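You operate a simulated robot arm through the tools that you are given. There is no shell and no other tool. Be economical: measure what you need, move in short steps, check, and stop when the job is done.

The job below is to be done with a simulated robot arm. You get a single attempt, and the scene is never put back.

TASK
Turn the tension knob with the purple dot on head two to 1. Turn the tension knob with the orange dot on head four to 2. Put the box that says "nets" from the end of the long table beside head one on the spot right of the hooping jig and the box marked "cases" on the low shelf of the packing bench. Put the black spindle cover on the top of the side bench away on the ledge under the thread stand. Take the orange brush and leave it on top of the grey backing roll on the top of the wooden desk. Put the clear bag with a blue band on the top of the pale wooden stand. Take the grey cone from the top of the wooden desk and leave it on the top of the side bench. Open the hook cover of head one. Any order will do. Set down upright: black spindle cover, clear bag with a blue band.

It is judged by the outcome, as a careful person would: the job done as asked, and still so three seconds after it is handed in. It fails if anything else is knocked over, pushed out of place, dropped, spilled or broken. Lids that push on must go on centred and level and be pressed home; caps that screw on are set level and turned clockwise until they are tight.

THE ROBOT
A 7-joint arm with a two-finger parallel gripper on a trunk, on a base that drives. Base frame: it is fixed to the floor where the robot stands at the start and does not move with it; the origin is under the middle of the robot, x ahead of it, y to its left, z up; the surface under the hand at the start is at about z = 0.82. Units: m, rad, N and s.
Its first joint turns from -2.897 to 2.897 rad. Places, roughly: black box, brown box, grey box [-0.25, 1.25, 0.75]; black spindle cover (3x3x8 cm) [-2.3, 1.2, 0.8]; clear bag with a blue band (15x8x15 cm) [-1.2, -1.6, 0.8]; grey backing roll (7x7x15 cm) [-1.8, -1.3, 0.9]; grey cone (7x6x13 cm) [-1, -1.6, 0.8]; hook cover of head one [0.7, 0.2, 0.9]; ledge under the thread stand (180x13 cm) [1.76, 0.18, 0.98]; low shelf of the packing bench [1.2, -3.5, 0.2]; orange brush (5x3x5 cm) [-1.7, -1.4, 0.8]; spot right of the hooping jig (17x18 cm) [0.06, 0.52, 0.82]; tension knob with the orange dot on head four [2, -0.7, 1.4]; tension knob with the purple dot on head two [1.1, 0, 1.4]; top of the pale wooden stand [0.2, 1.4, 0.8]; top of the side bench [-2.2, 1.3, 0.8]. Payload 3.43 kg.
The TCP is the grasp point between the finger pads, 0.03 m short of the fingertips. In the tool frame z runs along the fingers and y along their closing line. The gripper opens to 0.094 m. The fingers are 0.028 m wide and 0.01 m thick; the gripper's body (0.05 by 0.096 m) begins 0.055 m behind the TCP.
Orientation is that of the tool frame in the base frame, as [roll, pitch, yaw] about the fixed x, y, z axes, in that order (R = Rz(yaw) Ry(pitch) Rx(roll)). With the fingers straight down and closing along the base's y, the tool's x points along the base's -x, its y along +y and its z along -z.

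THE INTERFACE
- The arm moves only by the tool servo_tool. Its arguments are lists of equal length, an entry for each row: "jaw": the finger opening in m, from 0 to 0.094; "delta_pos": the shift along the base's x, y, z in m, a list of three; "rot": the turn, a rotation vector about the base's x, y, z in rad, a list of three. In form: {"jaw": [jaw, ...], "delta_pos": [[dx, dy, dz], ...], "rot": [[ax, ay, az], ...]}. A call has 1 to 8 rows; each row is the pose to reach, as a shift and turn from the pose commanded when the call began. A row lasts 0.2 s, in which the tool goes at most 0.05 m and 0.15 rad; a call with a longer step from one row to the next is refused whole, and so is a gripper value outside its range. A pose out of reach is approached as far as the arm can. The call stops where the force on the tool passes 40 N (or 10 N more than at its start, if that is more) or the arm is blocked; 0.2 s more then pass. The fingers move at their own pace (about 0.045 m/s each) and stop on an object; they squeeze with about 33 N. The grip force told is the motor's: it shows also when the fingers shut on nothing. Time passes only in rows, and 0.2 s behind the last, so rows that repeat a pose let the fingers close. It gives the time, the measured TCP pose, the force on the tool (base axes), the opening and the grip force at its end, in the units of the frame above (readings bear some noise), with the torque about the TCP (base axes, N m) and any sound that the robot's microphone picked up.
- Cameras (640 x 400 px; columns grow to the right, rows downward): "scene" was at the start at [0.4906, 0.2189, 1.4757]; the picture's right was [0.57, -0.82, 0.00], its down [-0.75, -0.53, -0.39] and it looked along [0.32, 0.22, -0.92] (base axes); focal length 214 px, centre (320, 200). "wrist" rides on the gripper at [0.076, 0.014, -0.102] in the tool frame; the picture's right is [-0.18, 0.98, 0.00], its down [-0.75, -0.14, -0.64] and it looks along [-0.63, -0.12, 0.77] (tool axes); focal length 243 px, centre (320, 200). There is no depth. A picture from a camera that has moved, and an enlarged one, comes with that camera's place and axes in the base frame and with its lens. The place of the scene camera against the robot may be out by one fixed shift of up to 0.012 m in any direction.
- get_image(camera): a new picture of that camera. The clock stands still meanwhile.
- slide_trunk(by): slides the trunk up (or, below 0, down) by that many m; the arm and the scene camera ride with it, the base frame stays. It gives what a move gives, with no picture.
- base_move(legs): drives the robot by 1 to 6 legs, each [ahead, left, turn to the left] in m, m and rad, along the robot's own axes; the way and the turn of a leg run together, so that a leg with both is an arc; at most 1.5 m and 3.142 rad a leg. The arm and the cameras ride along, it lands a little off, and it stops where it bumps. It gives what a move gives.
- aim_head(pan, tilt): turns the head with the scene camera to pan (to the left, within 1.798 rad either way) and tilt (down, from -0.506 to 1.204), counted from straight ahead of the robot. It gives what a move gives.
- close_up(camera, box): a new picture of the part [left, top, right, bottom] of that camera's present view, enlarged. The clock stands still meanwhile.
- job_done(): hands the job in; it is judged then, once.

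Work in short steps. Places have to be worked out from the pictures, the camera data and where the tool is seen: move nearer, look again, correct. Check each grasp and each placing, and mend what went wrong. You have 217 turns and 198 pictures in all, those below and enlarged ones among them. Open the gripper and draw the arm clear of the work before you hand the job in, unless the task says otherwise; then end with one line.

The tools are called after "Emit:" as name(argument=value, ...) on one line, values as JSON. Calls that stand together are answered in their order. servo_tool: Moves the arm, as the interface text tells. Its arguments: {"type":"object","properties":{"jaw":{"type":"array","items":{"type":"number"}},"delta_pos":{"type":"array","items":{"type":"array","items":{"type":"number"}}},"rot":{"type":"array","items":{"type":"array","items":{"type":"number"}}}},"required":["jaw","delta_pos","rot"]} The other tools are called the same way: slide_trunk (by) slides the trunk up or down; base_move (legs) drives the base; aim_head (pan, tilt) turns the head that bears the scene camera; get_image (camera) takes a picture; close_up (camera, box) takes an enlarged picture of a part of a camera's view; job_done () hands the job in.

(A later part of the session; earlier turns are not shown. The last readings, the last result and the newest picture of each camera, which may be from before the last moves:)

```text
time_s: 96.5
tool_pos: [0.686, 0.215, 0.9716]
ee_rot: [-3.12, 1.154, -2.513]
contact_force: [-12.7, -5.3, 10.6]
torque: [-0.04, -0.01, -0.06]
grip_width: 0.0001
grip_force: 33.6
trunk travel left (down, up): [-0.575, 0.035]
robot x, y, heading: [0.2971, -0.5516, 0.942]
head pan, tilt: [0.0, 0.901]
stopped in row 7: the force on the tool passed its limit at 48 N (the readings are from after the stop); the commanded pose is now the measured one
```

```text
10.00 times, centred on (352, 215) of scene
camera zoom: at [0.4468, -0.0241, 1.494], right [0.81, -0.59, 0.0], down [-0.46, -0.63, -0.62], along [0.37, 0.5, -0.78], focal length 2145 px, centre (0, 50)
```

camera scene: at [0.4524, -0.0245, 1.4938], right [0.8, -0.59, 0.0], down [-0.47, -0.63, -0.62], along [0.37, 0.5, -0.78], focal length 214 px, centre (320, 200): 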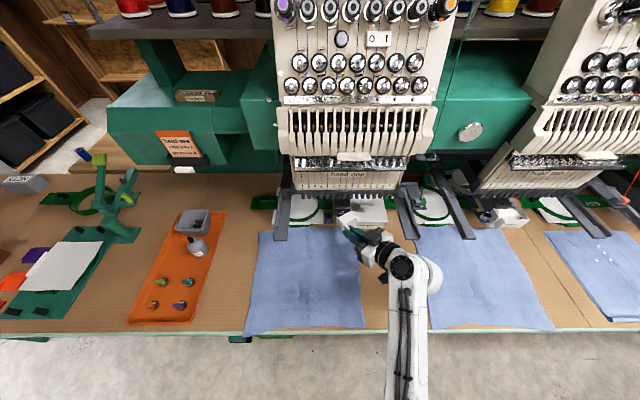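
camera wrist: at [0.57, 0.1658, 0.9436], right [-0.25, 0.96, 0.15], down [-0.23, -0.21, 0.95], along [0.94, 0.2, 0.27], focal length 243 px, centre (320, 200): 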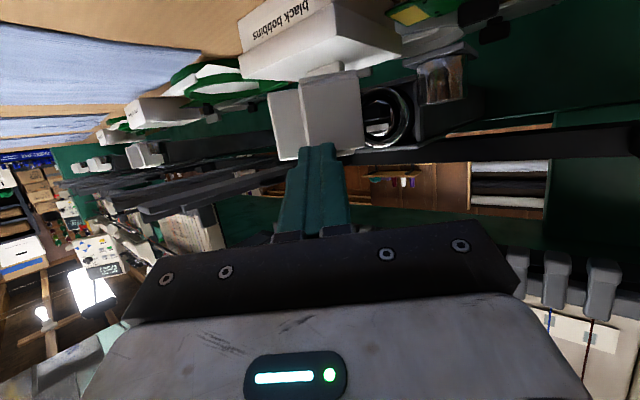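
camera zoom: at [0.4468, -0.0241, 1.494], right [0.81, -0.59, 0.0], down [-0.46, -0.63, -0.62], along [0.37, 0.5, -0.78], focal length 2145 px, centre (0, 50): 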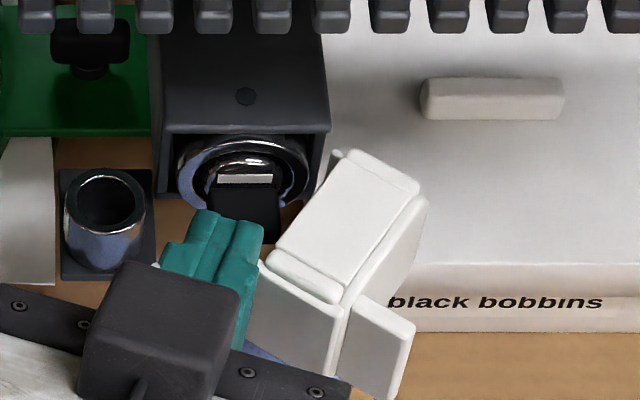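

The tip met the bobbin case, so I pull back 7 mm toward me and sweep right in front of it.

Emit:
servo_tool(jaw=[0.0, 0.0, 0.0, 0.0, 0.0], delta_pos=[[-0.0041, -0.0057, 0], [0.004, -0.0116, 0], [0.0121, -0.0174, 0], [0.0202, -0.0233, 0], [0.0324, -0.0321, 0]], rot=[[0, 0, 0], [0, 0, 0], [0, 0, 0], [0, 0, 0], [0, 0, 0]])

Emit:
close_up(camera="scene", box=[320, 195, 384, 235])

```text
time_s: 97.3
tool_pos: [0.6967, 0.1962, 0.9678]
ee_rot: [-3.117, 1.145, -2.506]
contact_force: [-9.7, -9.6, 7.7]
torque: [0.08, 0.05, -0.14]
grip_width: 0.0
grip_force: 32.4
trunk travel left (down, up): [-0.575, 0.035]
robot x, y, heading: [0.2978, -0.547, 0.94]
head pan, tilt: [0.0, 0.901]
stopped in row 4: the force on the tool passed its limit at 46 N (the readings are from after the stop); the commanded pose is now the measured one
```

```text
10.00 times, centred on (352, 215) of scene
camera zoom: at [0.4456, -0.0246, 1.494], right [0.81, -0.59, 0.0], down [-0.46, -0.63, -0.62], along [0.37, 0.5, -0.78], focal length 2145 px, centre (0, 50)
```

zoom: 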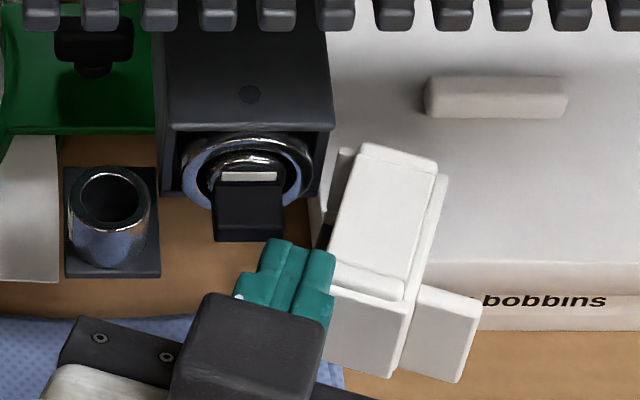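

Now ~78° open. One more short push to the right.

Emit:
servo_tool(jaw=[0.0, 0.0, 0.0], delta_pos=[[0.006, -0.0055, 0.001], [0.012, -0.011, 0.001], [0.02, -0.017, 0.001]], rot=[[0, 0, 0], [0, 0, 0], [0, 0, 0]])

Emit:
close_up(camera="scene", box=[320, 195, 384, 235])

```text
time_s: 98.1
tool_pos: [0.7172, 0.1796, 0.9682]
ee_rot: [-3.117, 1.146, -2.509]
contact_force: [-1.5, -1.7, 4.2]
torque: [0.01, -0.04, -0.05]
grip_width: 0.0
grip_force: 33.4
trunk travel left (down, up): [-0.575, 0.035]
robot x, y, heading: [0.3001, -0.5464, 0.946]
head pan, tilt: [0.0, 0.901]
```

```text
10.00 times, centred on (352, 215) of scene
camera zoom: at [0.4472, -0.0239, 1.4936], right [0.81, -0.59, 0.0], down [-0.46, -0.63, -0.62], along [0.37, 0.5, -0.78], focal length 2145 px, centre (0, 50)
```

zoom: 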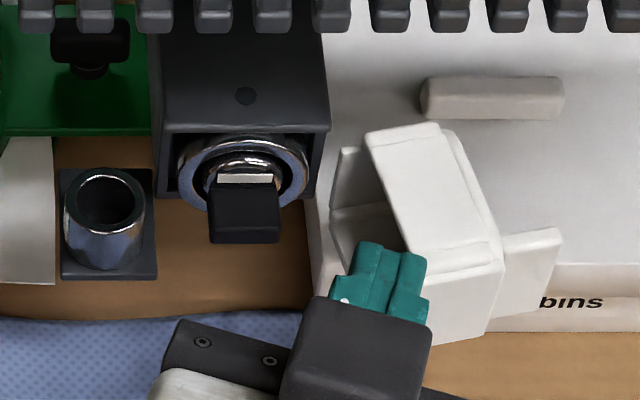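

The cover is now wide open. Back out left and toward me.

Emit:
servo_tool(jaw=[0.0, 0.0, 0.0, 0.0, 0.0, 0.0], delta_pos=[[-0.0122, 0.0088, 0], [-0.0122, 0.0088, 0.015], [-0.036, -0.024, 0.02], [-0.06, -0.056, 0.03], [-0.084, -0.09, 0.04], [-0.11, -0.12, 0.05]], rot=[[0, 0, 0], [0, 0, 0], [0, 0, 0], [0, 0, 0], [0, 0, 0], [0, 0, 0]])

Emit:
get_image(camera="scene")

```text
time_s: 99.5
tool_pos: [0.6072, 0.0596, 1.0178]
ee_rot: [-3.115, 1.144, -2.504]
contact_force: [0.2, 0.3, -0.1]
torque: [-0.01, 0.03, 0.04]
grip_width: 0.0
grip_force: 33.3
trunk travel left (down, up): [-0.575, 0.035]
robot x, y, heading: [0.297, -0.5507, 0.939]
head pan, tilt: [0.0, 0.901]
```

```text
127 pictures are left
camera scene: at [0.4467, -0.0239, 1.4935], right [0.81, -0.59, 0.0], down [-0.46, -0.63, -0.62], along [0.37, 0.5, -0.78], focal length 214 px, centre (320, 200)
```

scene: 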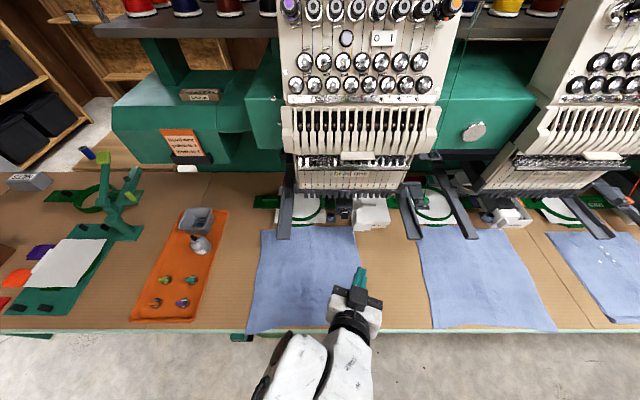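

Tilt the tool down again and drive left to the table's end where the small boxes are.

Emit:
servo_tool(jaw=[0.05, 0.06, 0.07, 0.08, 0.08, 0.08, 0.08, 0.08], delta_pos=[[-0.02, -0.03, 0.03], [-0.04, -0.06, 0.06], [-0.05, -0.08, 0.09], [-0.06, -0.1, 0.12], [-0.06, -0.1, 0.14], [-0.06, -0.1, 0.16], [-0.06, -0.1, 0.18], [-0.06, -0.1, 0.2]], rot=[[-0.085, 0.115, 0], [-0.17, 0.23, 0], [-0.255, 0.345, 0], [-0.34, 0.46, 0], [-0.425, 0.575, 0], [-0.51, 0.69, 0], [-0.595, 0.805, 0], [-0.678, 0.917, 0]])

Emit:
base_move(legs=[[0.0, 1.164, 0], [0.237, 0, 0]])

Emit:
aim_head(pan=0.4, tilt=0.8)

Emit:
get_image(camera="scene")

```text
time_s: 101.1
tool_pos: [0.4844, -0.0816, 1.1351]
ee_rot: [-3.002, -0.061, -2.304]
contact_force: [0.3, -0.5, -1.2]
torque: [-0.01, -0.02, -0.01]
grip_width: 0.0802
grip_force: 0.0
out of reach, approached as far as the arm can: row 4, 5
trunk travel left (down, up): [-0.575, 0.035]
robot x, y, heading: [0.2984, -0.5469, 0.945]
head pan, tilt: [0.0, 0.901]
stopped in row 8: the arm was blocked; the commanded pose is now the measured one
```

```text
time_s: 108.3
tool_pos: [-0.311, 0.7823, 1.1352]
ee_rot: [-3.005, -0.06, -2.297]
contact_force: [0.3, -0.1, 0.0]
torque: [0.04, 0.0, -0.01]
grip_width: 0.0801
grip_force: 0.0
trunk travel left (down, up): [-0.575, 0.035]
robot x, y, heading: [-0.4938, 0.3153, 0.953]
head pan, tilt: [0.0, 0.901]
```

```text
time_s: 109.2
tool_pos: [-0.3119, 0.7816, 1.1366]
ee_rot: [-3.003, -0.06, -2.296]
contact_force: [1.0, 0.2, -0.1]
torque: [0.0, 0.02, -0.03]
grip_width: 0.0801
grip_force: 0.2
trunk travel left (down, up): [-0.575, 0.035]
robot x, y, heading: [-0.4927, 0.3111, 0.95]
head pan, tilt: [0.4, 0.799]
```

```text
126 pictures are left
camera scene: at [-0.3757, 0.8565, 1.5015], right [0.98, -0.22, 0.0], down [-0.16, -0.7, -0.7], along [0.15, 0.68, -0.72], focal length 214 px, centre (320, 200)
```

scene: 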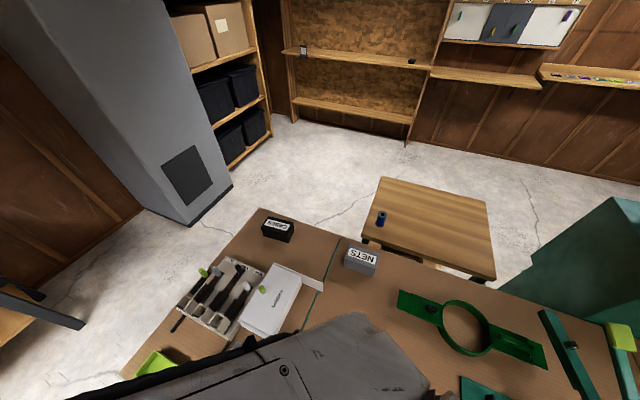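

Zoom on the labels.

Emit:
close_up(camera="scene", box=[250, 205, 410, 305])

Emit:
aim_head(pan=-0.4, tilt=1.1)

Emit:
get_image(camera="scene")

```text
4.00 times, centred on (330, 255) of scene
camera zoom: at [-0.3757, 0.8565, 1.5015], right [0.98, -0.22, 0.0], down [-0.16, -0.7, -0.7], along [0.15, 0.68, -0.72], focal length 858 px, centre (280, -20)
```

zoom: 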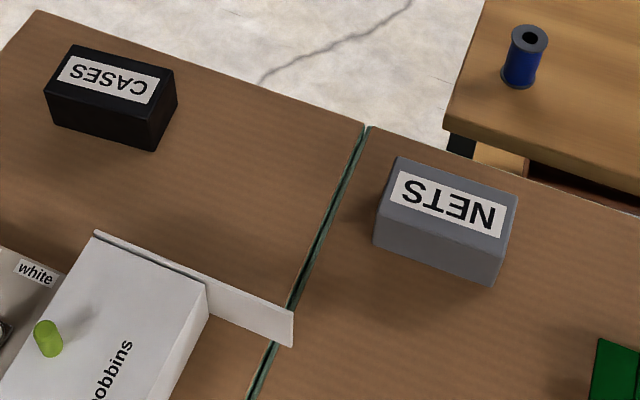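

```text
time_s: 110.3
tool_pos: [-0.3108, 0.7815, 1.136]
ee_rot: [-3.003, -0.061, -2.298]
contact_force: [-0.3, 0.0, 0.4]
torque: [-0.03, -0.02, -0.01]
grip_width: 0.0801
grip_force: 0.1
trunk travel left (down, up): [-0.575, 0.035]
robot x, y, heading: [-0.4941, 0.3158, 0.949]
head pan, tilt: [-0.4, 1.1]
```

```text
124 pictures are left
camera scene: at [-0.3396, 0.8109, 1.4798], right [0.52, -0.85, 0.0], down [-0.76, -0.47, -0.45], along [0.39, 0.24, -0.89], focal length 214 px, centre (320, 200)
```

scene: 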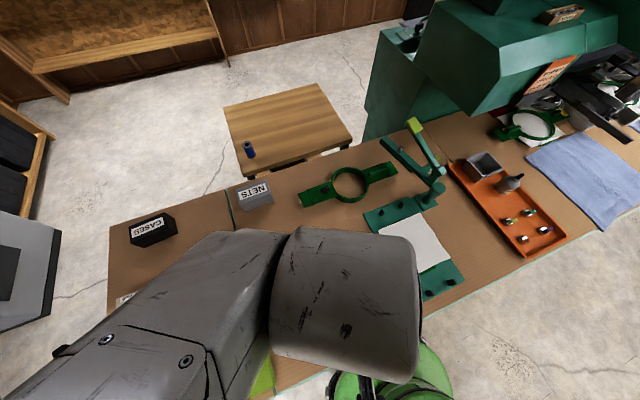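

"NETS" is the grey box (~(-0.16,1.17)), "CASES" the black one. I square the tool to vertical, then move over NETS with the jaws turned to close along n.

Emit:
servo_tool(jaw=[0.08, 0.08], delta_pos=[[0.01, 0.03, 0.0], [0.02, 0.06, 0.0]], rot=[[0.07, 0.032, 0], [0.136, 0.064, 0]])

Emit:
servo_tool(jaw=[0.09, 0.09, 0.09, 0.09, 0.09, 0.09, 0.09, 0.09], delta_pos=[[0.01, 0.03, 0.0], [0.02, 0.06, 0.0], [0.03, 0.09, 0.0], [0.04, 0.12, 0.0], [0.05, 0.15, 0.0], [0.06, 0.18, 0.0], [0.07, 0.21, 0.0], [0.08, 0.24, 0.0]], rot=[[0, 0, 0.14], [0, 0, 0.28], [0, 0, 0.42], [0, 0, 0.56], [0, 0, 0.7], [0, 0, 0.84], [0, 0, 0.98], [0, 0, 1.12]])

Emit:
get_image(camera="wrist")

```text
time_s: 110.9
tool_pos: [-0.3122, 0.8435, 1.1398]
ee_rot: [3.125, -0.002, -2.222]
contact_force: [0.5, 0.0, 1.3]
torque: [0.05, 0.0, 0.01]
grip_width: 0.0798
grip_force: 0.1
trunk travel left (down, up): [-0.575, 0.035]
robot x, y, heading: [-0.4927, 0.3145, 0.954]
head pan, tilt: [-0.4, 1.1]
```

```text
time_s: 111.7
tool_pos: [-0.3187, 0.9294, 1.1402]
ee_rot: [3.126, 0.004, -1.754]
contact_force: [-0.1, 0.7, -0.5]
torque: [0.0, 0.01, -0.02]
grip_width: 0.0901
grip_force: 0.2
trunk travel left (down, up): [-0.575, 0.035]
robot x, y, heading: [-0.4942, 0.3156, 0.947]
head pan, tilt: [-0.4, 1.1]
stopped in row 3: the arm was blocked; the commanded pose is now the measured one
```

```text
123 pictures are left
camera wrist: at [-0.3442, 0.8549, 1.2436], right [-0.93, 0.36, 0.02], down [0.29, 0.71, 0.64], along [0.22, 0.6, -0.77], focal length 243 px, centre (320, 200)
```

wrist: 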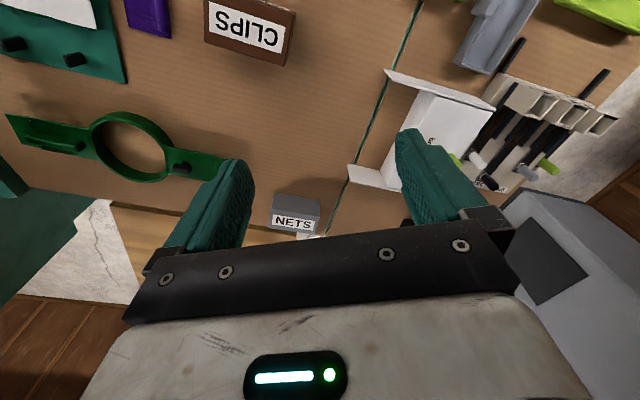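

Something in the arm limits that way. I try moving outward without turning.

Emit:
servo_tool(jaw=[0.09, 0.09, 0.09, 0.09, 0.09], delta_pos=[[0.02, 0.03, 0.0], [0.04, 0.06, 0.0], [0.06, 0.09, -0.02], [0.08, 0.12, -0.04], [0.1, 0.15, -0.06]], rot=[[0, 0, -0.1], [0, 0, -0.2], [0, 0, -0.3], [0, 0, -0.4], [0, 0, -0.5]])

Emit:
get_image(camera="scene")

```text
time_s: 112.9
tool_pos: [-0.2164, 1.0776, 1.0807]
ee_rot: [3.125, 0.004, -2.255]
contact_force: [0.4, 0.1, 0.5]
torque: [-0.04, 0.01, -0.01]
grip_width: 0.0903
grip_force: 0.0
trunk travel left (down, up): [-0.575, 0.035]
robot x, y, heading: [-0.4929, 0.3139, 0.948]
head pan, tilt: [-0.4, 1.1]
```

```text
122 pictures are left
camera scene: at [-0.3398, 0.811, 1.4798], right [0.52, -0.85, 0.0], down [-0.76, -0.47, -0.45], along [0.39, 0.24, -0.89], focal length 214 px, centre (320, 200)
```

scene: 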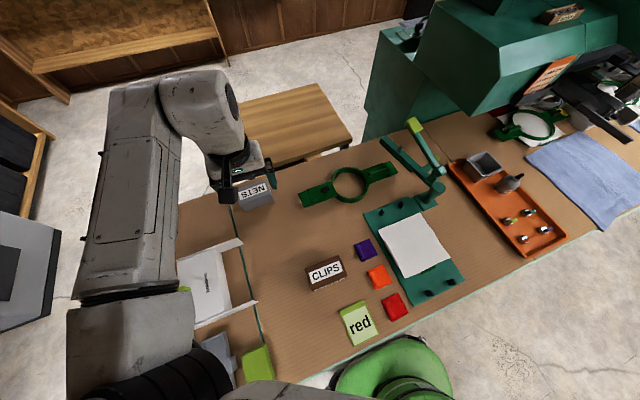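

Good. Now turn the other way (−1.5 rad) while closing in on NETS.

Emit:
servo_tool(jaw=[0.09, 0.09, 0.09, 0.09, 0.09, 0.09, 0.09, 0.09], delta_pos=[[0.005, 0.01, 0.0], [0.01, 0.02, 0.0], [0.015, 0.03, 0.0], [0.02, 0.04, -0.01], [0.025, 0.05, -0.02], [0.03, 0.06, -0.03], [0.035, 0.07, -0.04], [0.04, 0.08, -0.05]], rot=[[0, 0, -0.14], [0, 0, -0.28], [0, 0, -0.42], [0, 0, -0.56], [0, 0, -0.7], [0, 0, -0.84], [0, 0, -0.98], [0, 0, -1.12]])

Emit:
servo_tool(jaw=[0.09, 0.09, 0.09], delta_pos=[[0.005, 0.003, 0.0], [0.01, 0.006, 0.0], [0.016, 0.01, 0.0]], rot=[[0, 0, -0.13], [0, 0, -0.26], [0, 0, -0.395]])

Emit:
get_image(camera="wrist")

Emit:
get_image(camera="scene")

```text
time_s: 114.7
tool_pos: [-0.1775, 1.1586, 1.0302]
ee_rot: [3.124, 0.003, 2.907]
contact_force: [0.0, -0.9, 0.0]
torque: [-0.01, 0.0, 0.0]
grip_width: 0.09
grip_force: 0.0
trunk travel left (down, up): [-0.575, 0.035]
robot x, y, heading: [-0.4913, 0.314, 0.946]
head pan, tilt: [-0.4, 1.1]
```

```text
time_s: 115.5
tool_pos: [-0.1619, 1.1685, 1.031]
ee_rot: [3.124, 0.002, 2.512]
contact_force: [0.9, 0.4, -0.4]
torque: [0.01, 0.0, -0.01]
grip_width: 0.0901
grip_force: 0.1
trunk travel left (down, up): [-0.575, 0.035]
robot x, y, heading: [-0.4926, 0.3141, 0.948]
head pan, tilt: [-0.4, 1.1]
```

```text
121 pictures are left
camera wrist: at [-0.2154, 1.2235, 1.1339], right [0.73, 0.69, 0.02], down [0.52, -0.56, 0.64], along [0.45, -0.46, -0.77], focal length 243 px, centre (320, 200)
```

wrist: 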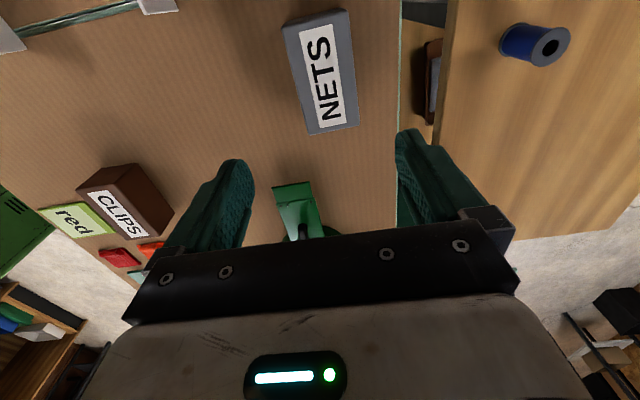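

```text
120 pictures are left
camera scene: at [-0.3396, 0.811, 1.4797], right [0.52, -0.85, 0.0], down [-0.76, -0.47, -0.45], along [0.39, 0.24, -0.89], focal length 214 px, centre (320, 200)
```

scene: 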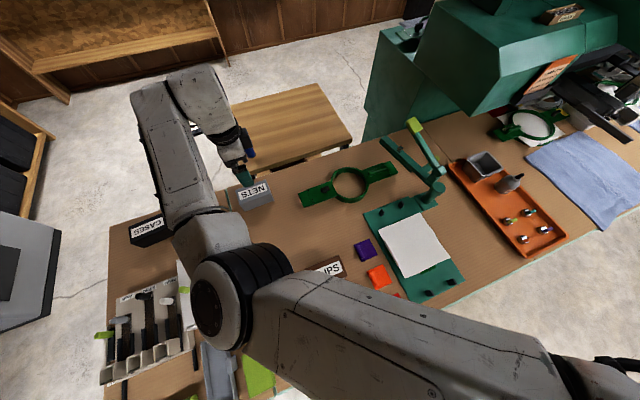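

NETS box centre at about (-0.1715,1.182). Descend most of the way and check.

Emit:
servo_tool(jaw=[0.09, 0.09, 0.09], delta_pos=[[-0.0095, 0.0125, -0.03], [-0.0095, 0.0125, -0.065], [-0.0095, 0.0125, -0.1]], rot=[[0, 0, -0.05], [0, 0, -0.05], [0, 0, -0.05]])

Emit:
get_image(camera="wrist")

```text
time_s: 116.3
tool_pos: [-0.1713, 1.1826, 0.9319]
ee_rot: [3.124, 0.005, 2.464]
contact_force: [-0.2, -0.1, 0.0]
torque: [-0.02, -0.05, -0.03]
grip_width: 0.0902
grip_force: 0.1
trunk travel left (down, up): [-0.575, 0.035]
robot x, y, heading: [-0.4923, 0.3142, 0.947]
head pan, tilt: [-0.4, 1.1]
```

```text
119 pictures are left
camera wrist: at [-0.2226, 1.2391, 1.0354], right [0.76, 0.65, 0.02], down [0.49, -0.59, 0.64], along [0.43, -0.48, -0.77], focal length 243 px, centre (320, 200)
```

wrist: 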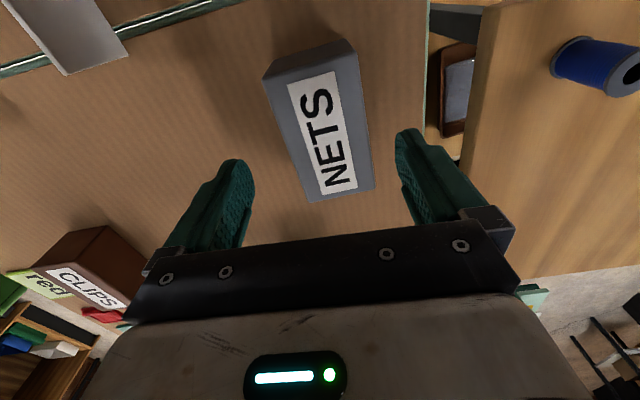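

Aligned. Go down and grip.

Emit:
servo_tool(jaw=[0.09, 0.09, 0.05, 0.03, 0.02, 0.02], delta_pos=[[-0.003, 0.009, -0.04], [-0.003, 0.009, -0.073], [-0.003, 0.009, -0.073], [-0.003, 0.009, -0.073], [-0.003, 0.009, -0.073], [-0.003, 0.009, -0.073]], rot=[[0, 0, 0], [0, 0, 0], [0, 0, 0], [0, 0, 0], [0, 0, 0], [0, 0, 0]])

```text
time_s: 117.7
tool_pos: [-0.1742, 1.1913, 0.8593]
ee_rot: [3.127, 0.003, 2.464]
contact_force: [-0.3, 0.4, 0.3]
torque: [0.01, -0.01, 0.01]
grip_width: 0.0648
grip_force: 33.3
trunk travel left (down, up): [-0.575, 0.035]
robot x, y, heading: [-0.4915, 0.3156, 0.943]
head pan, tilt: [-0.4, 1.1]
```

Gripped at 65 mm. Lift and carry round toward the spot.

Emit:
servo_tool(jaw=[0.02, 0.02, 0.02, 0.02, 0.02, 0.02, 0.02, 0.02], delta_pos=[[0, 0, 0.04], [0, 0, 0.09], [0, 0, 0.14], [0, -0.04, 0.16], [0, -0.085, 0.17], [0, -0.13, 0.17], [0.005, -0.175, 0.17], [0.01, -0.22, 0.17]], rot=[[0, 0, 0], [0, 0, 0], [0, 0, 0], [0, 0, 0], [0, 0, 0], [0, 0, 0], [0, 0, 0], [0, 0, 0]])

Emit:
servo_tool(jaw=[0.02, 0.02, 0.02, 0.02, 0.02, 0.02, 0.02, 0.02], delta_pos=[[0.01, -0.045, 0], [0.02, -0.09, 0], [0.03, -0.13, 0], [0.055, -0.17, 0], [0.08, -0.21, 0], [0.105, -0.25, 0], [0.13, -0.29, 0], [0.155, -0.33, 0]], rot=[[0, 0, 0], [0, 0, 0], [0, 0, 0], [0, 0, 0], [0, 0, 0], [0, 0, 0], [0, 0, 0], [0, 0, 0]])

Emit:
get_image(camera="scene")

```text
time_s: 119.5
tool_pos: [-0.1669, 0.9708, 1.0283]
ee_rot: [3.126, 0.005, 2.464]
contact_force: [-0.6, 0.4, -0.9]
torque: [0.01, -0.03, 0.02]
grip_width: 0.0645
grip_force: 33.3
trunk travel left (down, up): [-0.575, 0.035]
robot x, y, heading: [-0.4928, 0.3137, 0.949]
head pan, tilt: [-0.4, 1.1]
```

```text
time_s: 121.3
tool_pos: [-0.0087, 0.639, 1.0296]
ee_rot: [3.125, 0.004, 2.466]
contact_force: [-0.5, -0.3, -1.2]
torque: [0.04, -0.02, 0.0]
grip_width: 0.0644
grip_force: 33.4
trunk travel left (down, up): [-0.575, 0.035]
robot x, y, heading: [-0.4943, 0.3137, 0.951]
head pan, tilt: [-0.4, 1.1]
```

```text
118 pictures are left
camera scene: at [-0.3399, 0.811, 1.4797], right [0.52, -0.85, 0.0], down [-0.76, -0.47, -0.45], along [0.39, 0.24, -0.89], focal length 214 px, centre (320, 200)
```

scene: 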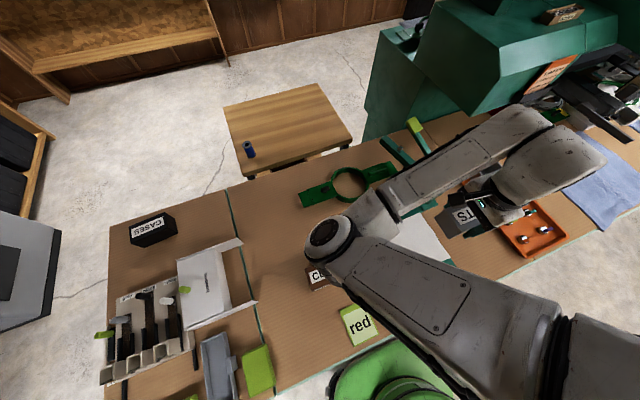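

Move over the gap between jig and tray at about (0.077,0.507), then check.

Emit:
servo_tool(jaw=[0.02, 0.02, 0.02, 0.02, 0.02], delta_pos=[[0.022, -0.035, 0], [0.044, -0.07, 0], [0.066, -0.105, 0], [0.0857, -0.132, -0.02], [0.0857, -0.132, -0.06]], rot=[[0, 0, 0], [0, 0, 0], [0, 0, 0], [0, 0, 0], [0, 0, 0]])

Emit:
get_image(camera="wrist")

Emit:
get_image(camera="scene")

```text
time_s: 122.5
tool_pos: [0.0766, 0.5084, 0.9689]
ee_rot: [3.125, 0.003, 2.466]
contact_force: [-0.6, 0.2, -1.0]
torque: [0.03, 0.02, -0.01]
grip_width: 0.0641
grip_force: 32.6
trunk travel left (down, up): [-0.575, 0.035]
robot x, y, heading: [-0.4917, 0.314, 0.951]
head pan, tilt: [-0.4, 1.1]
```

```text
117 pictures are left
camera wrist: at [0.0256, 0.5653, 1.0715], right [0.76, 0.65, 0.02], down [0.49, -0.59, 0.64], along [0.43, -0.48, -0.77], focal length 243 px, centre (320, 200)
```

wrist: 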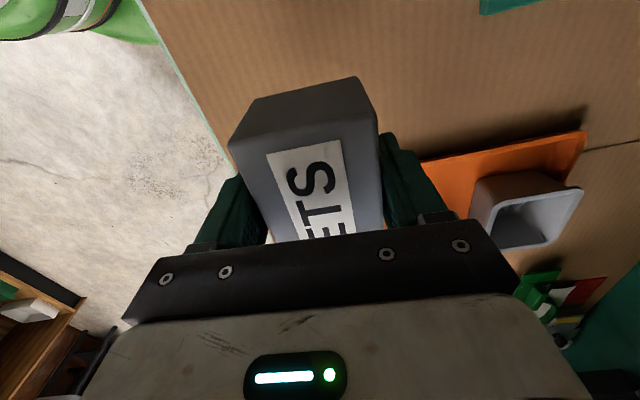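

```text
116 pictures are left
camera scene: at [-0.3392, 0.8107, 1.4799], right [0.52, -0.85, 0.0], down [-0.76, -0.47, -0.45], along [0.39, 0.24, -0.89], focal length 214 px, centre (320, 200)
```

scene: 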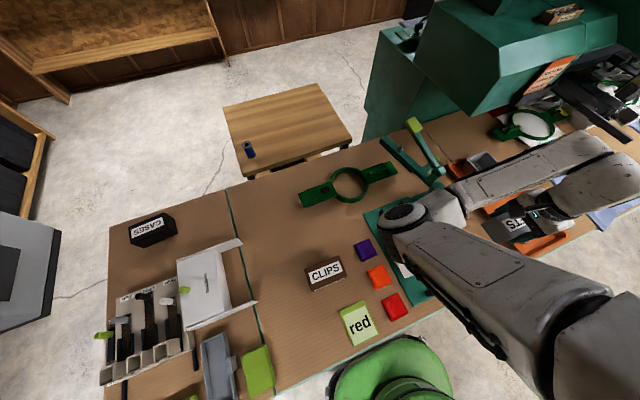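

Clear of the tray. Nudge 1.5 cm left and set it down.

Emit:
servo_tool(jaw=[0.02, 0.02, 0.02, 0.02, 0.02], delta_pos=[[-0.012, 0.009, -0.03], [-0.012, 0.009, -0.06], [-0.012, 0.009, -0.09], [-0.012, 0.009, -0.104], [-0.012, 0.009, -0.1085]], rot=[[0, 0, 0], [0, 0, 0], [0, 0, 0], [0, 0, 0], [0, 0, 0]])

Emit:
servo_tool(jaw=[0.09, 0.09, 0.09, 0.09, 0.09, 0.09, 0.09], delta_pos=[[0, 0, 0], [0, 0, 0], [0, 0, 0.03], [0, 0, 0.06], [0, 0, 0.1], [0, 0, 0.14], [0, 0, 0.17]], rot=[[0, 0, 0], [0, 0, 0], [0, 0, 0], [0, 0, 0], [0, 0, 0], [0, 0, 0], [0, 0, 0]])

Emit:
get_image(camera="wrist")

```text
time_s: 123.7
tool_pos: [0.0649, 0.5176, 0.8591]
ee_rot: [3.123, 0.003, 2.465]
contact_force: [-0.6, 0.0, -0.9]
torque: [-0.01, 0.02, -0.01]
grip_width: 0.0643
grip_force: 33.4
trunk travel left (down, up): [-0.575, 0.035]
robot x, y, heading: [-0.4909, 0.3133, 0.953]
head pan, tilt: [-0.4, 1.1]
```

```text
time_s: 125.3
tool_pos: [0.0612, 0.5174, 1.0292]
ee_rot: [3.126, 0.002, 2.464]
contact_force: [-0.3, -0.3, 0.2]
torque: [-0.01, 0.04, 0.02]
grip_width: 0.09
grip_force: 0.1
trunk travel left (down, up): [-0.575, 0.035]
robot x, y, heading: [-0.4911, 0.3141, 0.948]
head pan, tilt: [-0.4, 1.1]
```

```text
115 pictures are left
camera wrist: at [0.0106, 0.5748, 1.132], right [0.76, 0.65, 0.02], down [0.49, -0.59, 0.64], along [0.43, -0.48, -0.77], focal length 243 px, centre (320, 200)
```

wrist: 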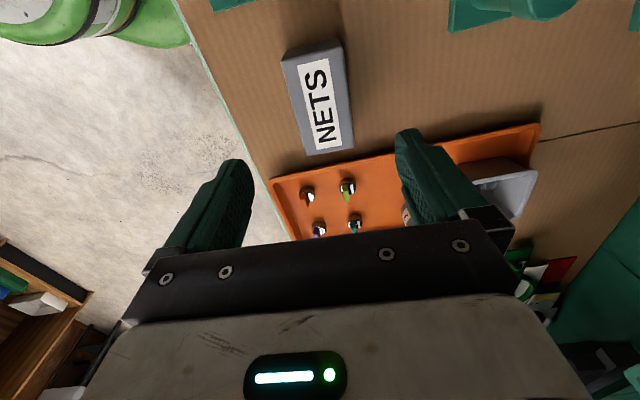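

NETS is in place. Lift and draw in the arm, then shift the base left to reach CASES.

Emit:
servo_tool(jaw=[0.09, 0.09, 0.09, 0.09], delta_pos=[[-0.03, 0.0, 0.03], [-0.06, 0.0, 0.06], [-0.1, 0.0, 0.09], [-0.14, 0.0, 0.1]], rot=[[0, 0, 0], [0, 0, 0], [0, 0, 0], [0, 0, 0]])

Emit:
base_move(legs=[[0.03, 0.5, 0]])

Emit:
aim_head(pan=0.0, tilt=1.0)

Emit:
get_image(camera="scene")

```text
time_s: 126.3
tool_pos: [-0.0785, 0.5187, 1.1308]
ee_rot: [3.123, 0.003, 2.466]
contact_force: [0.8, 0.3, 0.7]
torque: [0.0, 0.01, 0.01]
grip_width: 0.0903
grip_force: 0.0
trunk travel left (down, up): [-0.575, 0.035]
robot x, y, heading: [-0.4916, 0.3157, 0.949]
head pan, tilt: [-0.4, 1.1]
```

```text
time_s: 129.3
tool_pos: [-0.479, 0.8411, 1.1308]
ee_rot: [3.124, 0.002, 2.481]
contact_force: [0.3, 0.3, 0.1]
torque: [0.0, -0.01, 0.0]
grip_width: 0.09
grip_force: 0.1
trunk travel left (down, up): [-0.575, 0.035]
robot x, y, heading: [-0.8878, 0.6283, 0.966]
head pan, tilt: [-0.4, 1.1]
```

```text
time_s: 130.2
tool_pos: [-0.4774, 0.8411, 1.1306]
ee_rot: [3.124, 0.003, 2.482]
contact_force: [0.4, -0.2, 0.6]
torque: [0.0, -0.02, 0.03]
grip_width: 0.0901
grip_force: 0.0
trunk travel left (down, up): [-0.575, 0.035]
robot x, y, heading: [-0.8932, 0.629, 0.962]
head pan, tilt: [0.0, 1.0]
```

```text
114 pictures are left
camera scene: at [-0.7579, 1.1517, 1.4864], right [0.82, -0.57, 0.0], down [-0.48, -0.69, -0.54], along [0.31, 0.44, -0.84], focal length 214 px, centre (320, 200)
```

scene: 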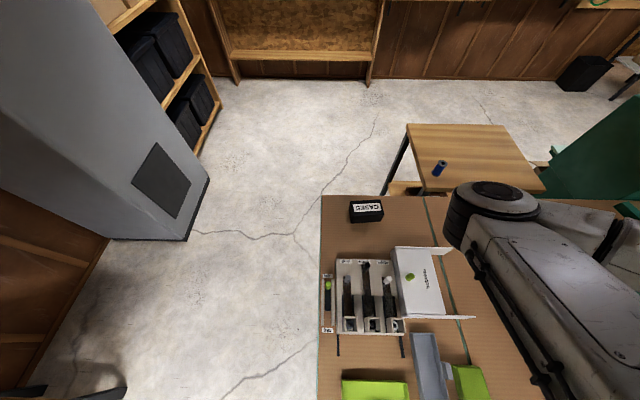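

CASES near (-0.433,1.355). Move over it.

Emit:
servo_tool(jaw=[0.09, 0.09, 0.09, 0.09, 0.09, 0.09], delta_pos=[[0.004, 0.045, 0], [0.008, 0.09, 0], [0.012, 0.135, 0], [0.016, 0.18, 0], [0.02, 0.225, 0], [0.024, 0.27, 0]], rot=[[0, 0, 0], [0, 0, 0], [0, 0, 0], [0, 0, 0], [0, 0, 0], [0, 0, 0]])

Emit:
servo_tool(jaw=[0.09, 0.09, 0.09, 0.09, 0.09, 0.09], delta_pos=[[0.004, 0.045, 0], [0.008, 0.09, -0.015], [0.012, 0.135, -0.03], [0.016, 0.18, -0.05], [0.02, 0.22, -0.075], [0.02, 0.249, -0.1]], rot=[[0, 0, 0], [0, 0, 0], [0, 0, 0], [0, 0, 0], [0, 0, 0], [0, 0, 0]])

Emit:
get_image(camera="wrist")

```text
time_s: 131.6
tool_pos: [-0.4552, 1.1104, 1.1298]
ee_rot: [3.123, 0.004, 2.48]
contact_force: [-0.9, -0.2, 0.8]
torque: [0.02, -0.01, 0.0]
grip_width: 0.0901
grip_force: 0.1
trunk travel left (down, up): [-0.575, 0.035]
robot x, y, heading: [-0.8899, 0.6294, 0.969]
head pan, tilt: [0.0, 1.0]
```

```text
time_s: 133.0
tool_pos: [-0.4354, 1.3593, 1.0312]
ee_rot: [3.126, 0.004, 2.481]
contact_force: [0.7, 0.3, 0.2]
torque: [0.01, -0.02, 0.03]
grip_width: 0.0898
grip_force: 0.1
trunk travel left (down, up): [-0.575, 0.035]
robot x, y, heading: [-0.8859, 0.6331, 0.973]
head pan, tilt: [0.0, 1.0]
```

```text
113 pictures are left
camera wrist: at [-0.4861, 1.4159, 1.1339], right [0.75, 0.66, 0.02], down [0.5, -0.58, 0.64], along [0.44, -0.47, -0.77], focal length 243 px, centre (320, 200)
```

wrist: 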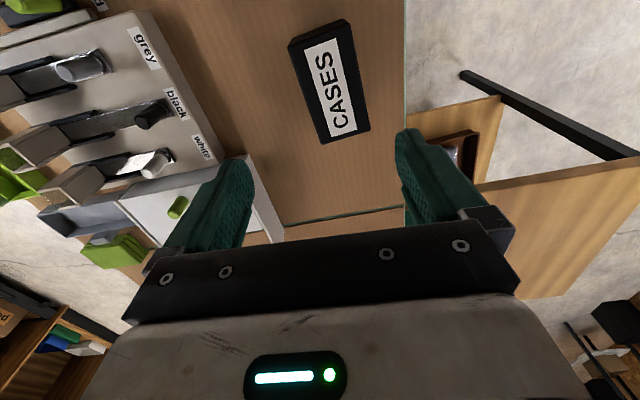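

Aligned; descend and grip CASES.

Emit:
servo_tool(jaw=[0.09, 0.09, 0.09, 0.09, 0.09], delta_pos=[[0.006, 0.019, -0.04], [0.006, 0.019, -0.08], [0.006, 0.019, -0.12], [0.006, 0.019, -0.15], [0.006, 0.019, -0.171]], rot=[[0, 0, 0], [0, 0, 0], [0, 0, 0], [0, 0, 0], [0, 0, 0]])

Emit:
servo_tool(jaw=[0.05, 0.03, 0.02, 0.02, 0.02, 0.02, 0.02], delta_pos=[[0, 0, 0], [0, 0, 0], [0, 0, 0], [0, 0, 0], [0, 0, 0.03], [0, 0, 0.07], [0, 0, 0.11]], rot=[[0, 0, 0], [0, 0, 0], [0, 0, 0], [0, 0, 0], [0, 0, 0], [0, 0, 0], [0, 0, 0]])

Emit:
get_image(camera="wrist")

```text
time_s: 134.2
tool_pos: [-0.428, 1.3788, 0.8588]
ee_rot: [3.125, 0.004, 2.481]
contact_force: [-0.7, -0.5, -0.3]
torque: [-0.04, -0.01, 0.05]
grip_width: 0.0901
grip_force: 0.0
trunk travel left (down, up): [-0.575, 0.035]
robot x, y, heading: [-0.8919, 0.6303, 0.965]
head pan, tilt: [0.0, 1.0]
```

```text
time_s: 135.8
tool_pos: [-0.4293, 1.3797, 0.9681]
ee_rot: [3.126, 0.003, 2.48]
contact_force: [-0.2, 0.2, -1.2]
torque: [0.03, 0.02, 0.0]
grip_width: 0.0651
grip_force: 32.9
trunk travel left (down, up): [-0.575, 0.035]
robot x, y, heading: [-0.8888, 0.632, 0.969]
head pan, tilt: [0.0, 1.0]
```

```text
112 pictures are left
camera wrist: at [-0.4815, 1.4352, 1.0719], right [0.75, 0.66, 0.02], down [0.5, -0.58, 0.64], along [0.44, -0.47, -0.77], focal length 243 px, centre (320, 200)
```

wrist: 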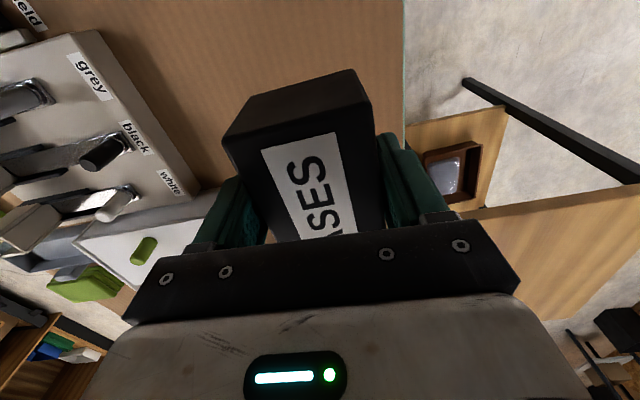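

CASES is held. Draw the arm in, then drive back and over to the packing bench.

Emit:
servo_tool(jaw=[0.02, 0.02, 0.02, 0.02, 0.02, 0.02, 0.02, 0.02], delta_pos=[[0, 0, 0.04], [0, -0.03, 0.08], [-0.005, -0.07, 0.11], [-0.01, -0.115, 0.13], [-0.015, -0.16, 0.14], [-0.02, -0.205, 0.15], [-0.025, -0.25, 0.15], [-0.03, -0.295, 0.15]], rot=[[0, 0, 0], [0, 0, 0], [0, 0, 0], [0, 0, 0], [0, 0, 0], [0, 0, 0], [0, 0, 0], [0, 0, 0]])

Emit:
servo_tool(jaw=[0.02, 0.02, 0.02, 0.02], delta_pos=[[-0.005, -0.045, 0.0], [-0.01, -0.09, 0.0], [-0.015, -0.135, 0.0], [-0.02, -0.18, 0]], rot=[[0, 0, 0], [0, 0, 0], [0, 0, 0], [0, 0, 0]])

Emit:
base_move(legs=[[-0.5, -0.2, 0], [0, 0, -2.54]])

Emit:
aim_head(pan=0.5, tilt=0.35)

Emit:
get_image(camera="scene")

```text
refused: row 3 steps farther than a row can; nothing moved
```

```text
time_s: 136.8
tool_pos: [-0.4477, 1.2001, 0.967]
ee_rot: [3.127, 0.004, 2.481]
contact_force: [0.4, 0.1, -0.7]
torque: [0.02, 0.0, 0.0]
grip_width: 0.0652
grip_force: 33.3
trunk travel left (down, up): [-0.575, 0.035]
robot x, y, heading: [-0.8893, 0.625, 0.969]
head pan, tilt: [0.0, 1.0]
```

```text
time_s: 145.8
tool_pos: [-1.0401, -0.6109, 0.9676]
ee_rot: [3.124, 0.004, -0.059]
contact_force: [0.3, 0.0, -2.1]
torque: [-0.01, -0.01, -0.02]
grip_width: 0.064
grip_force: 33.1
trunk travel left (down, up): [-0.575, 0.035]
robot x, y, heading: [-0.9991, 0.1095, -1.576]
head pan, tilt: [0.0, 1.0]
```

```text
time_s: 146.9
tool_pos: [-1.0405, -0.6109, 0.9674]
ee_rot: [3.124, 0.004, -0.058]
contact_force: [-0.9, 0.0, -1.4]
torque: [0.0, 0.0, -0.01]
grip_width: 0.0638
grip_force: 33.4
trunk travel left (down, up): [-0.575, 0.035]
robot x, y, heading: [-1.0006, 0.1108, -1.574]
head pan, tilt: [0.499, 0.351]
```

```text
111 pictures are left
camera scene: at [-0.761, -0.4251, 1.541], right [-0.88, -0.47, 0.0], down [-0.16, 0.3, -0.94], along [0.45, -0.83, -0.34], focal length 214 px, centre (320, 200)
```

scene: 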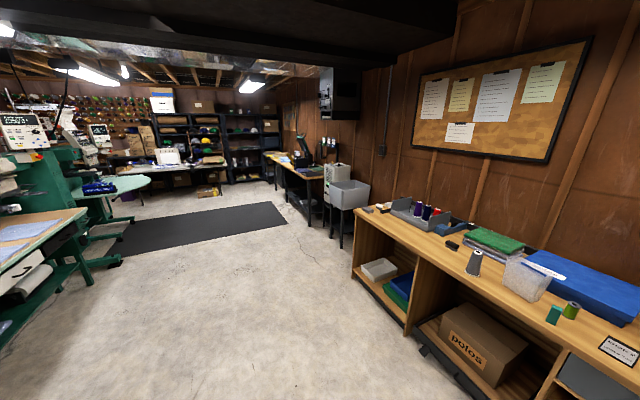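

I note the refused first call meant the carry was lower than planned; it seems to have cleared, I'll check that table later. Now retract the arm and drive to the packing bench.

Emit:
servo_tool(jaw=[0.02, 0.02, 0.02, 0.02, 0.02, 0.02], delta_pos=[[0, 0.04, 0.02], [0, 0.08, 0.04], [0, 0.12, 0.06], [0, 0.16, 0.08], [0, 0.2, 0.1], [0, 0.24, 0.12]], rot=[[0, 0, 0], [0, 0, 0], [0, 0, 0], [0, 0, 0], [0, 0, 0], [0, 0, 0]])

Emit:
base_move(legs=[[0.9, 0.88, 0], [0.9, 0.88, 0], [0.9, 0.88, 0], [0, 0, -0.63]])

Emit:
aim_head(pan=0.0, tilt=0.7)

Emit:
get_image(camera="scene")

```text
time_s: 148.3
tool_pos: [-1.0397, -0.4102, 1.0673]
ee_rot: [3.13, 0.005, -0.06]
contact_force: [-1.3, 0.6, -1.4]
torque: [0.04, 0.0, 0.01]
grip_width: 0.0638
grip_force: 33.1
out of reach, approached as far as the arm can: row 6
trunk travel left (down, up): [-0.575, 0.035]
robot x, y, heading: [-0.9997, 0.1084, -1.575]
head pan, tilt: [0.499, 0.351]
```

```text
time_s: 168.3
tool_pos: [1.3325, -2.967, 1.0687]
ee_rot: [3.126, 0.005, -0.69]
contact_force: [1.2, 0.1, -0.6]
torque: [-0.04, -0.05, 0.01]
grip_width: 0.0638
grip_force: 33.0
trunk travel left (down, up): [-0.575, 0.035]
robot x, y, heading: [1.6741, -2.57, -2.202]
head pan, tilt: [0.499, 0.351]
```

```text
time_s: 169.2
tool_pos: [1.3314, -2.9667, 1.07]
ee_rot: [3.128, 0.005, -0.69]
contact_force: [-0.7, 0.3, -1.0]
torque: [-0.01, -0.04, 0.01]
grip_width: 0.0638
grip_force: 33.1
trunk travel left (down, up): [-0.575, 0.035]
robot x, y, heading: [1.6687, -2.5716, -2.203]
head pan, tilt: [0.0, 0.7]
```

```text
110 pictures are left
camera scene: at [1.5176, -3.1205, 1.5118], right [-0.81, 0.59, 0.0], down [0.38, 0.52, -0.77], along [-0.45, -0.62, -0.64], focal length 214 px, centre (320, 200)
```

scene: 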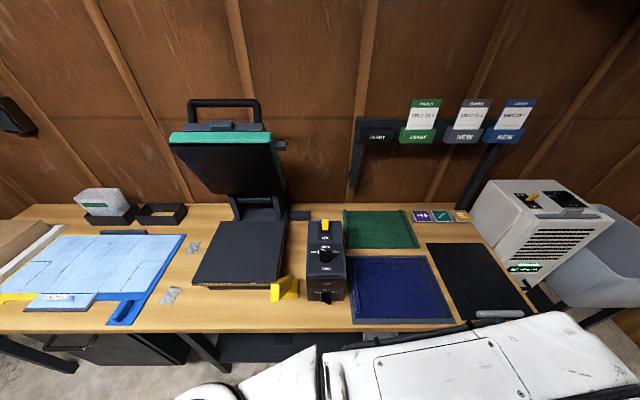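

The bench front edge is at n≈-1.88; the shelf is below. Lower the trunk to look underneath.

Emit:
slide_trunk(by=-0.5)

Emit:
aim_head(pan=0.0, tilt=0.75)

Emit:
get_image(camera="scene")

```text
refused: -0.5 is not a number from -0.4 to 0.4
```

```text
time_s: 169.8
tool_pos: [1.3319, -2.9673, 1.0679]
ee_rot: [3.129, 0.003, -0.69]
contact_force: [-0.7, -0.7, -0.3]
torque: [0.0, -0.01, -0.03]
grip_width: 0.0636
grip_force: 32.9
trunk travel left (down, up): [-0.575, 0.035]
robot x, y, heading: [1.671, -2.5705, -2.209]
head pan, tilt: [0.0, 0.75]
```

```text
109 pictures are left
camera scene: at [1.5188, -3.1188, 1.5075], right [-0.81, 0.59, 0.0], down [0.4, 0.55, -0.73], along [-0.43, -0.59, -0.68], focal length 214 px, centre (320, 200)
```

scene: 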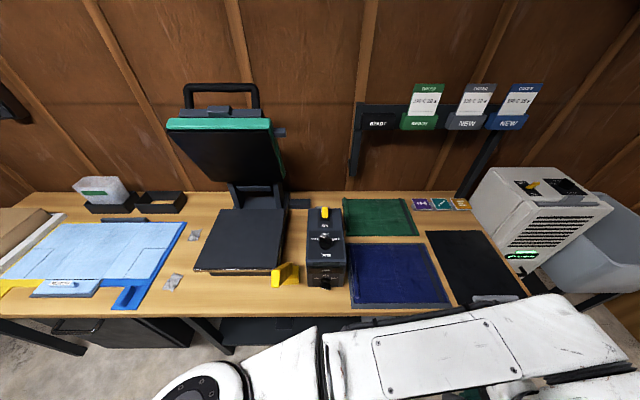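

Back off 0.35 m first so the arm clears the bench edge, then lower.

Emit:
base_move(legs=[[-0.35, 0, 0]])

Emit:
slide_trunk(by=-0.4)

Emit:
aim_head(pan=0.0, tilt=0.6)

Emit:
get_image(camera="scene")

```text
time_s: 172.1
tool_pos: [1.5393, -2.6868, 1.0685]
ee_rot: [3.127, 0.003, -0.687]
contact_force: [0.4, -1.2, -0.9]
torque: [-0.01, -0.03, 0.03]
grip_width: 0.0639
grip_force: 32.9
trunk travel left (down, up): [-0.575, 0.035]
robot x, y, heading: [1.8769, -2.2903, -2.206]
head pan, tilt: [0.0, 0.75]
```

```text
time_s: 175.9
tool_pos: [1.5399, -2.6873, 0.6675]
ee_rot: [3.127, 0.003, -0.688]
contact_force: [0.6, 0.1, 0.2]
torque: [0.02, -0.03, -0.01]
grip_width: 0.0638
grip_force: 33.6
trunk travel left (down, up): [-0.175, 0.435]
robot x, y, heading: [1.8804, -2.2887, -2.204]
head pan, tilt: [0.0, 0.75]
```

```text
time_s: 176.6
tool_pos: [1.5397, -2.6876, 0.6692]
ee_rot: [3.128, 0.004, -0.687]
contact_force: [-1.3, 0.0, -0.1]
torque: [-0.03, 0.0, -0.03]
grip_width: 0.0638
grip_force: 32.7
trunk travel left (down, up): [-0.175, 0.435]
robot x, y, heading: [1.8783, -2.2907, -2.2]
head pan, tilt: [0.0, 0.6]
```

```text
108 pictures are left
camera scene: at [1.7232, -2.8418, 1.1203], right [-0.81, 0.59, 0.0], down [0.33, 0.46, -0.82], along [-0.49, -0.67, -0.57], focal length 214 px, centre (320, 200)
```

scene: 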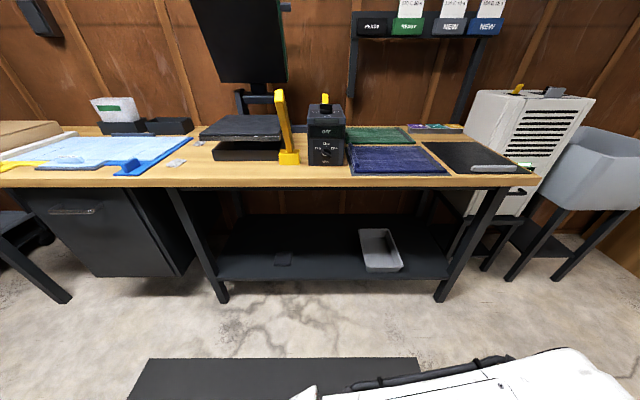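

The low shelf has free room left of the grey bin. I lower the trunk fully and extend the arm low before driving in.

Emit:
slide_trunk(by=-0.17)

Emit:
servo_tool(jaw=[0.02, 0.02, 0.02, 0.02, 0.02, 0.02, 0.02, 0.02], delta_pos=[[-0.023, -0.032, -0.02], [-0.046, -0.064, -0.04], [-0.069, -0.096, -0.06], [-0.092, -0.128, -0.08], [-0.115, -0.16, -0.1], [-0.14, -0.192, -0.12], [-0.163, -0.224, -0.14], [-0.186, -0.256, -0.16]], rot=[[0, 0, 0], [0, 0, 0], [0, 0, 0], [0, 0, 0], [0, 0, 0], [0, 0, 0], [0, 0, 0], [0, 0, 0]])

Emit:
aim_head(pan=-0.3, tilt=0.7)

Emit:
get_image(camera="scene")

```text
time_s: 178.5
tool_pos: [1.5405, -2.687, 0.4977]
ee_rot: [3.127, 0.003, -0.687]
contact_force: [0.0, -1.4, -1.5]
torque: [-0.03, 0.02, 0.01]
grip_width: 0.0638
grip_force: 32.9
trunk travel left (down, up): [-0.005, 0.605]
robot x, y, heading: [1.8776, -2.2869, -2.204]
head pan, tilt: [0.0, 0.6]
```

```text
time_s: 180.3
tool_pos: [1.3515, -2.9426, 0.3381]
ee_rot: [3.129, 0.004, -0.688]
contact_force: [1.4, -1.5, -0.7]
torque: [0.02, -0.01, 0.02]
grip_width: 0.0636
grip_force: 33.1
trunk travel left (down, up): [-0.005, 0.605]
robot x, y, heading: [1.8776, -2.2916, -2.204]
head pan, tilt: [0.0, 0.6]
```

```text
time_s: 181.1
tool_pos: [1.3528, -2.9424, 0.3403]
ee_rot: [3.127, 0.003, -0.688]
contact_force: [-0.6, -0.4, -0.5]
torque: [-0.01, -0.01, -0.03]
grip_width: 0.0635
grip_force: 32.9
trunk travel left (down, up): [-0.005, 0.605]
robot x, y, heading: [1.8832, -2.2887, -2.203]
head pan, tilt: [-0.3, 0.7]
```

```text
107 pictures are left
camera scene: at [1.7071, -2.8212, 0.9417], right [-0.6, 0.8, 0.0], down [0.52, 0.38, -0.76], along [-0.61, -0.46, -0.64], focal length 214 px, centre (320, 200)
```

scene: 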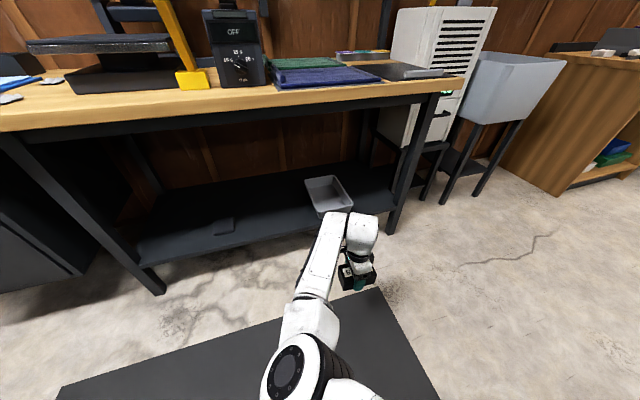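

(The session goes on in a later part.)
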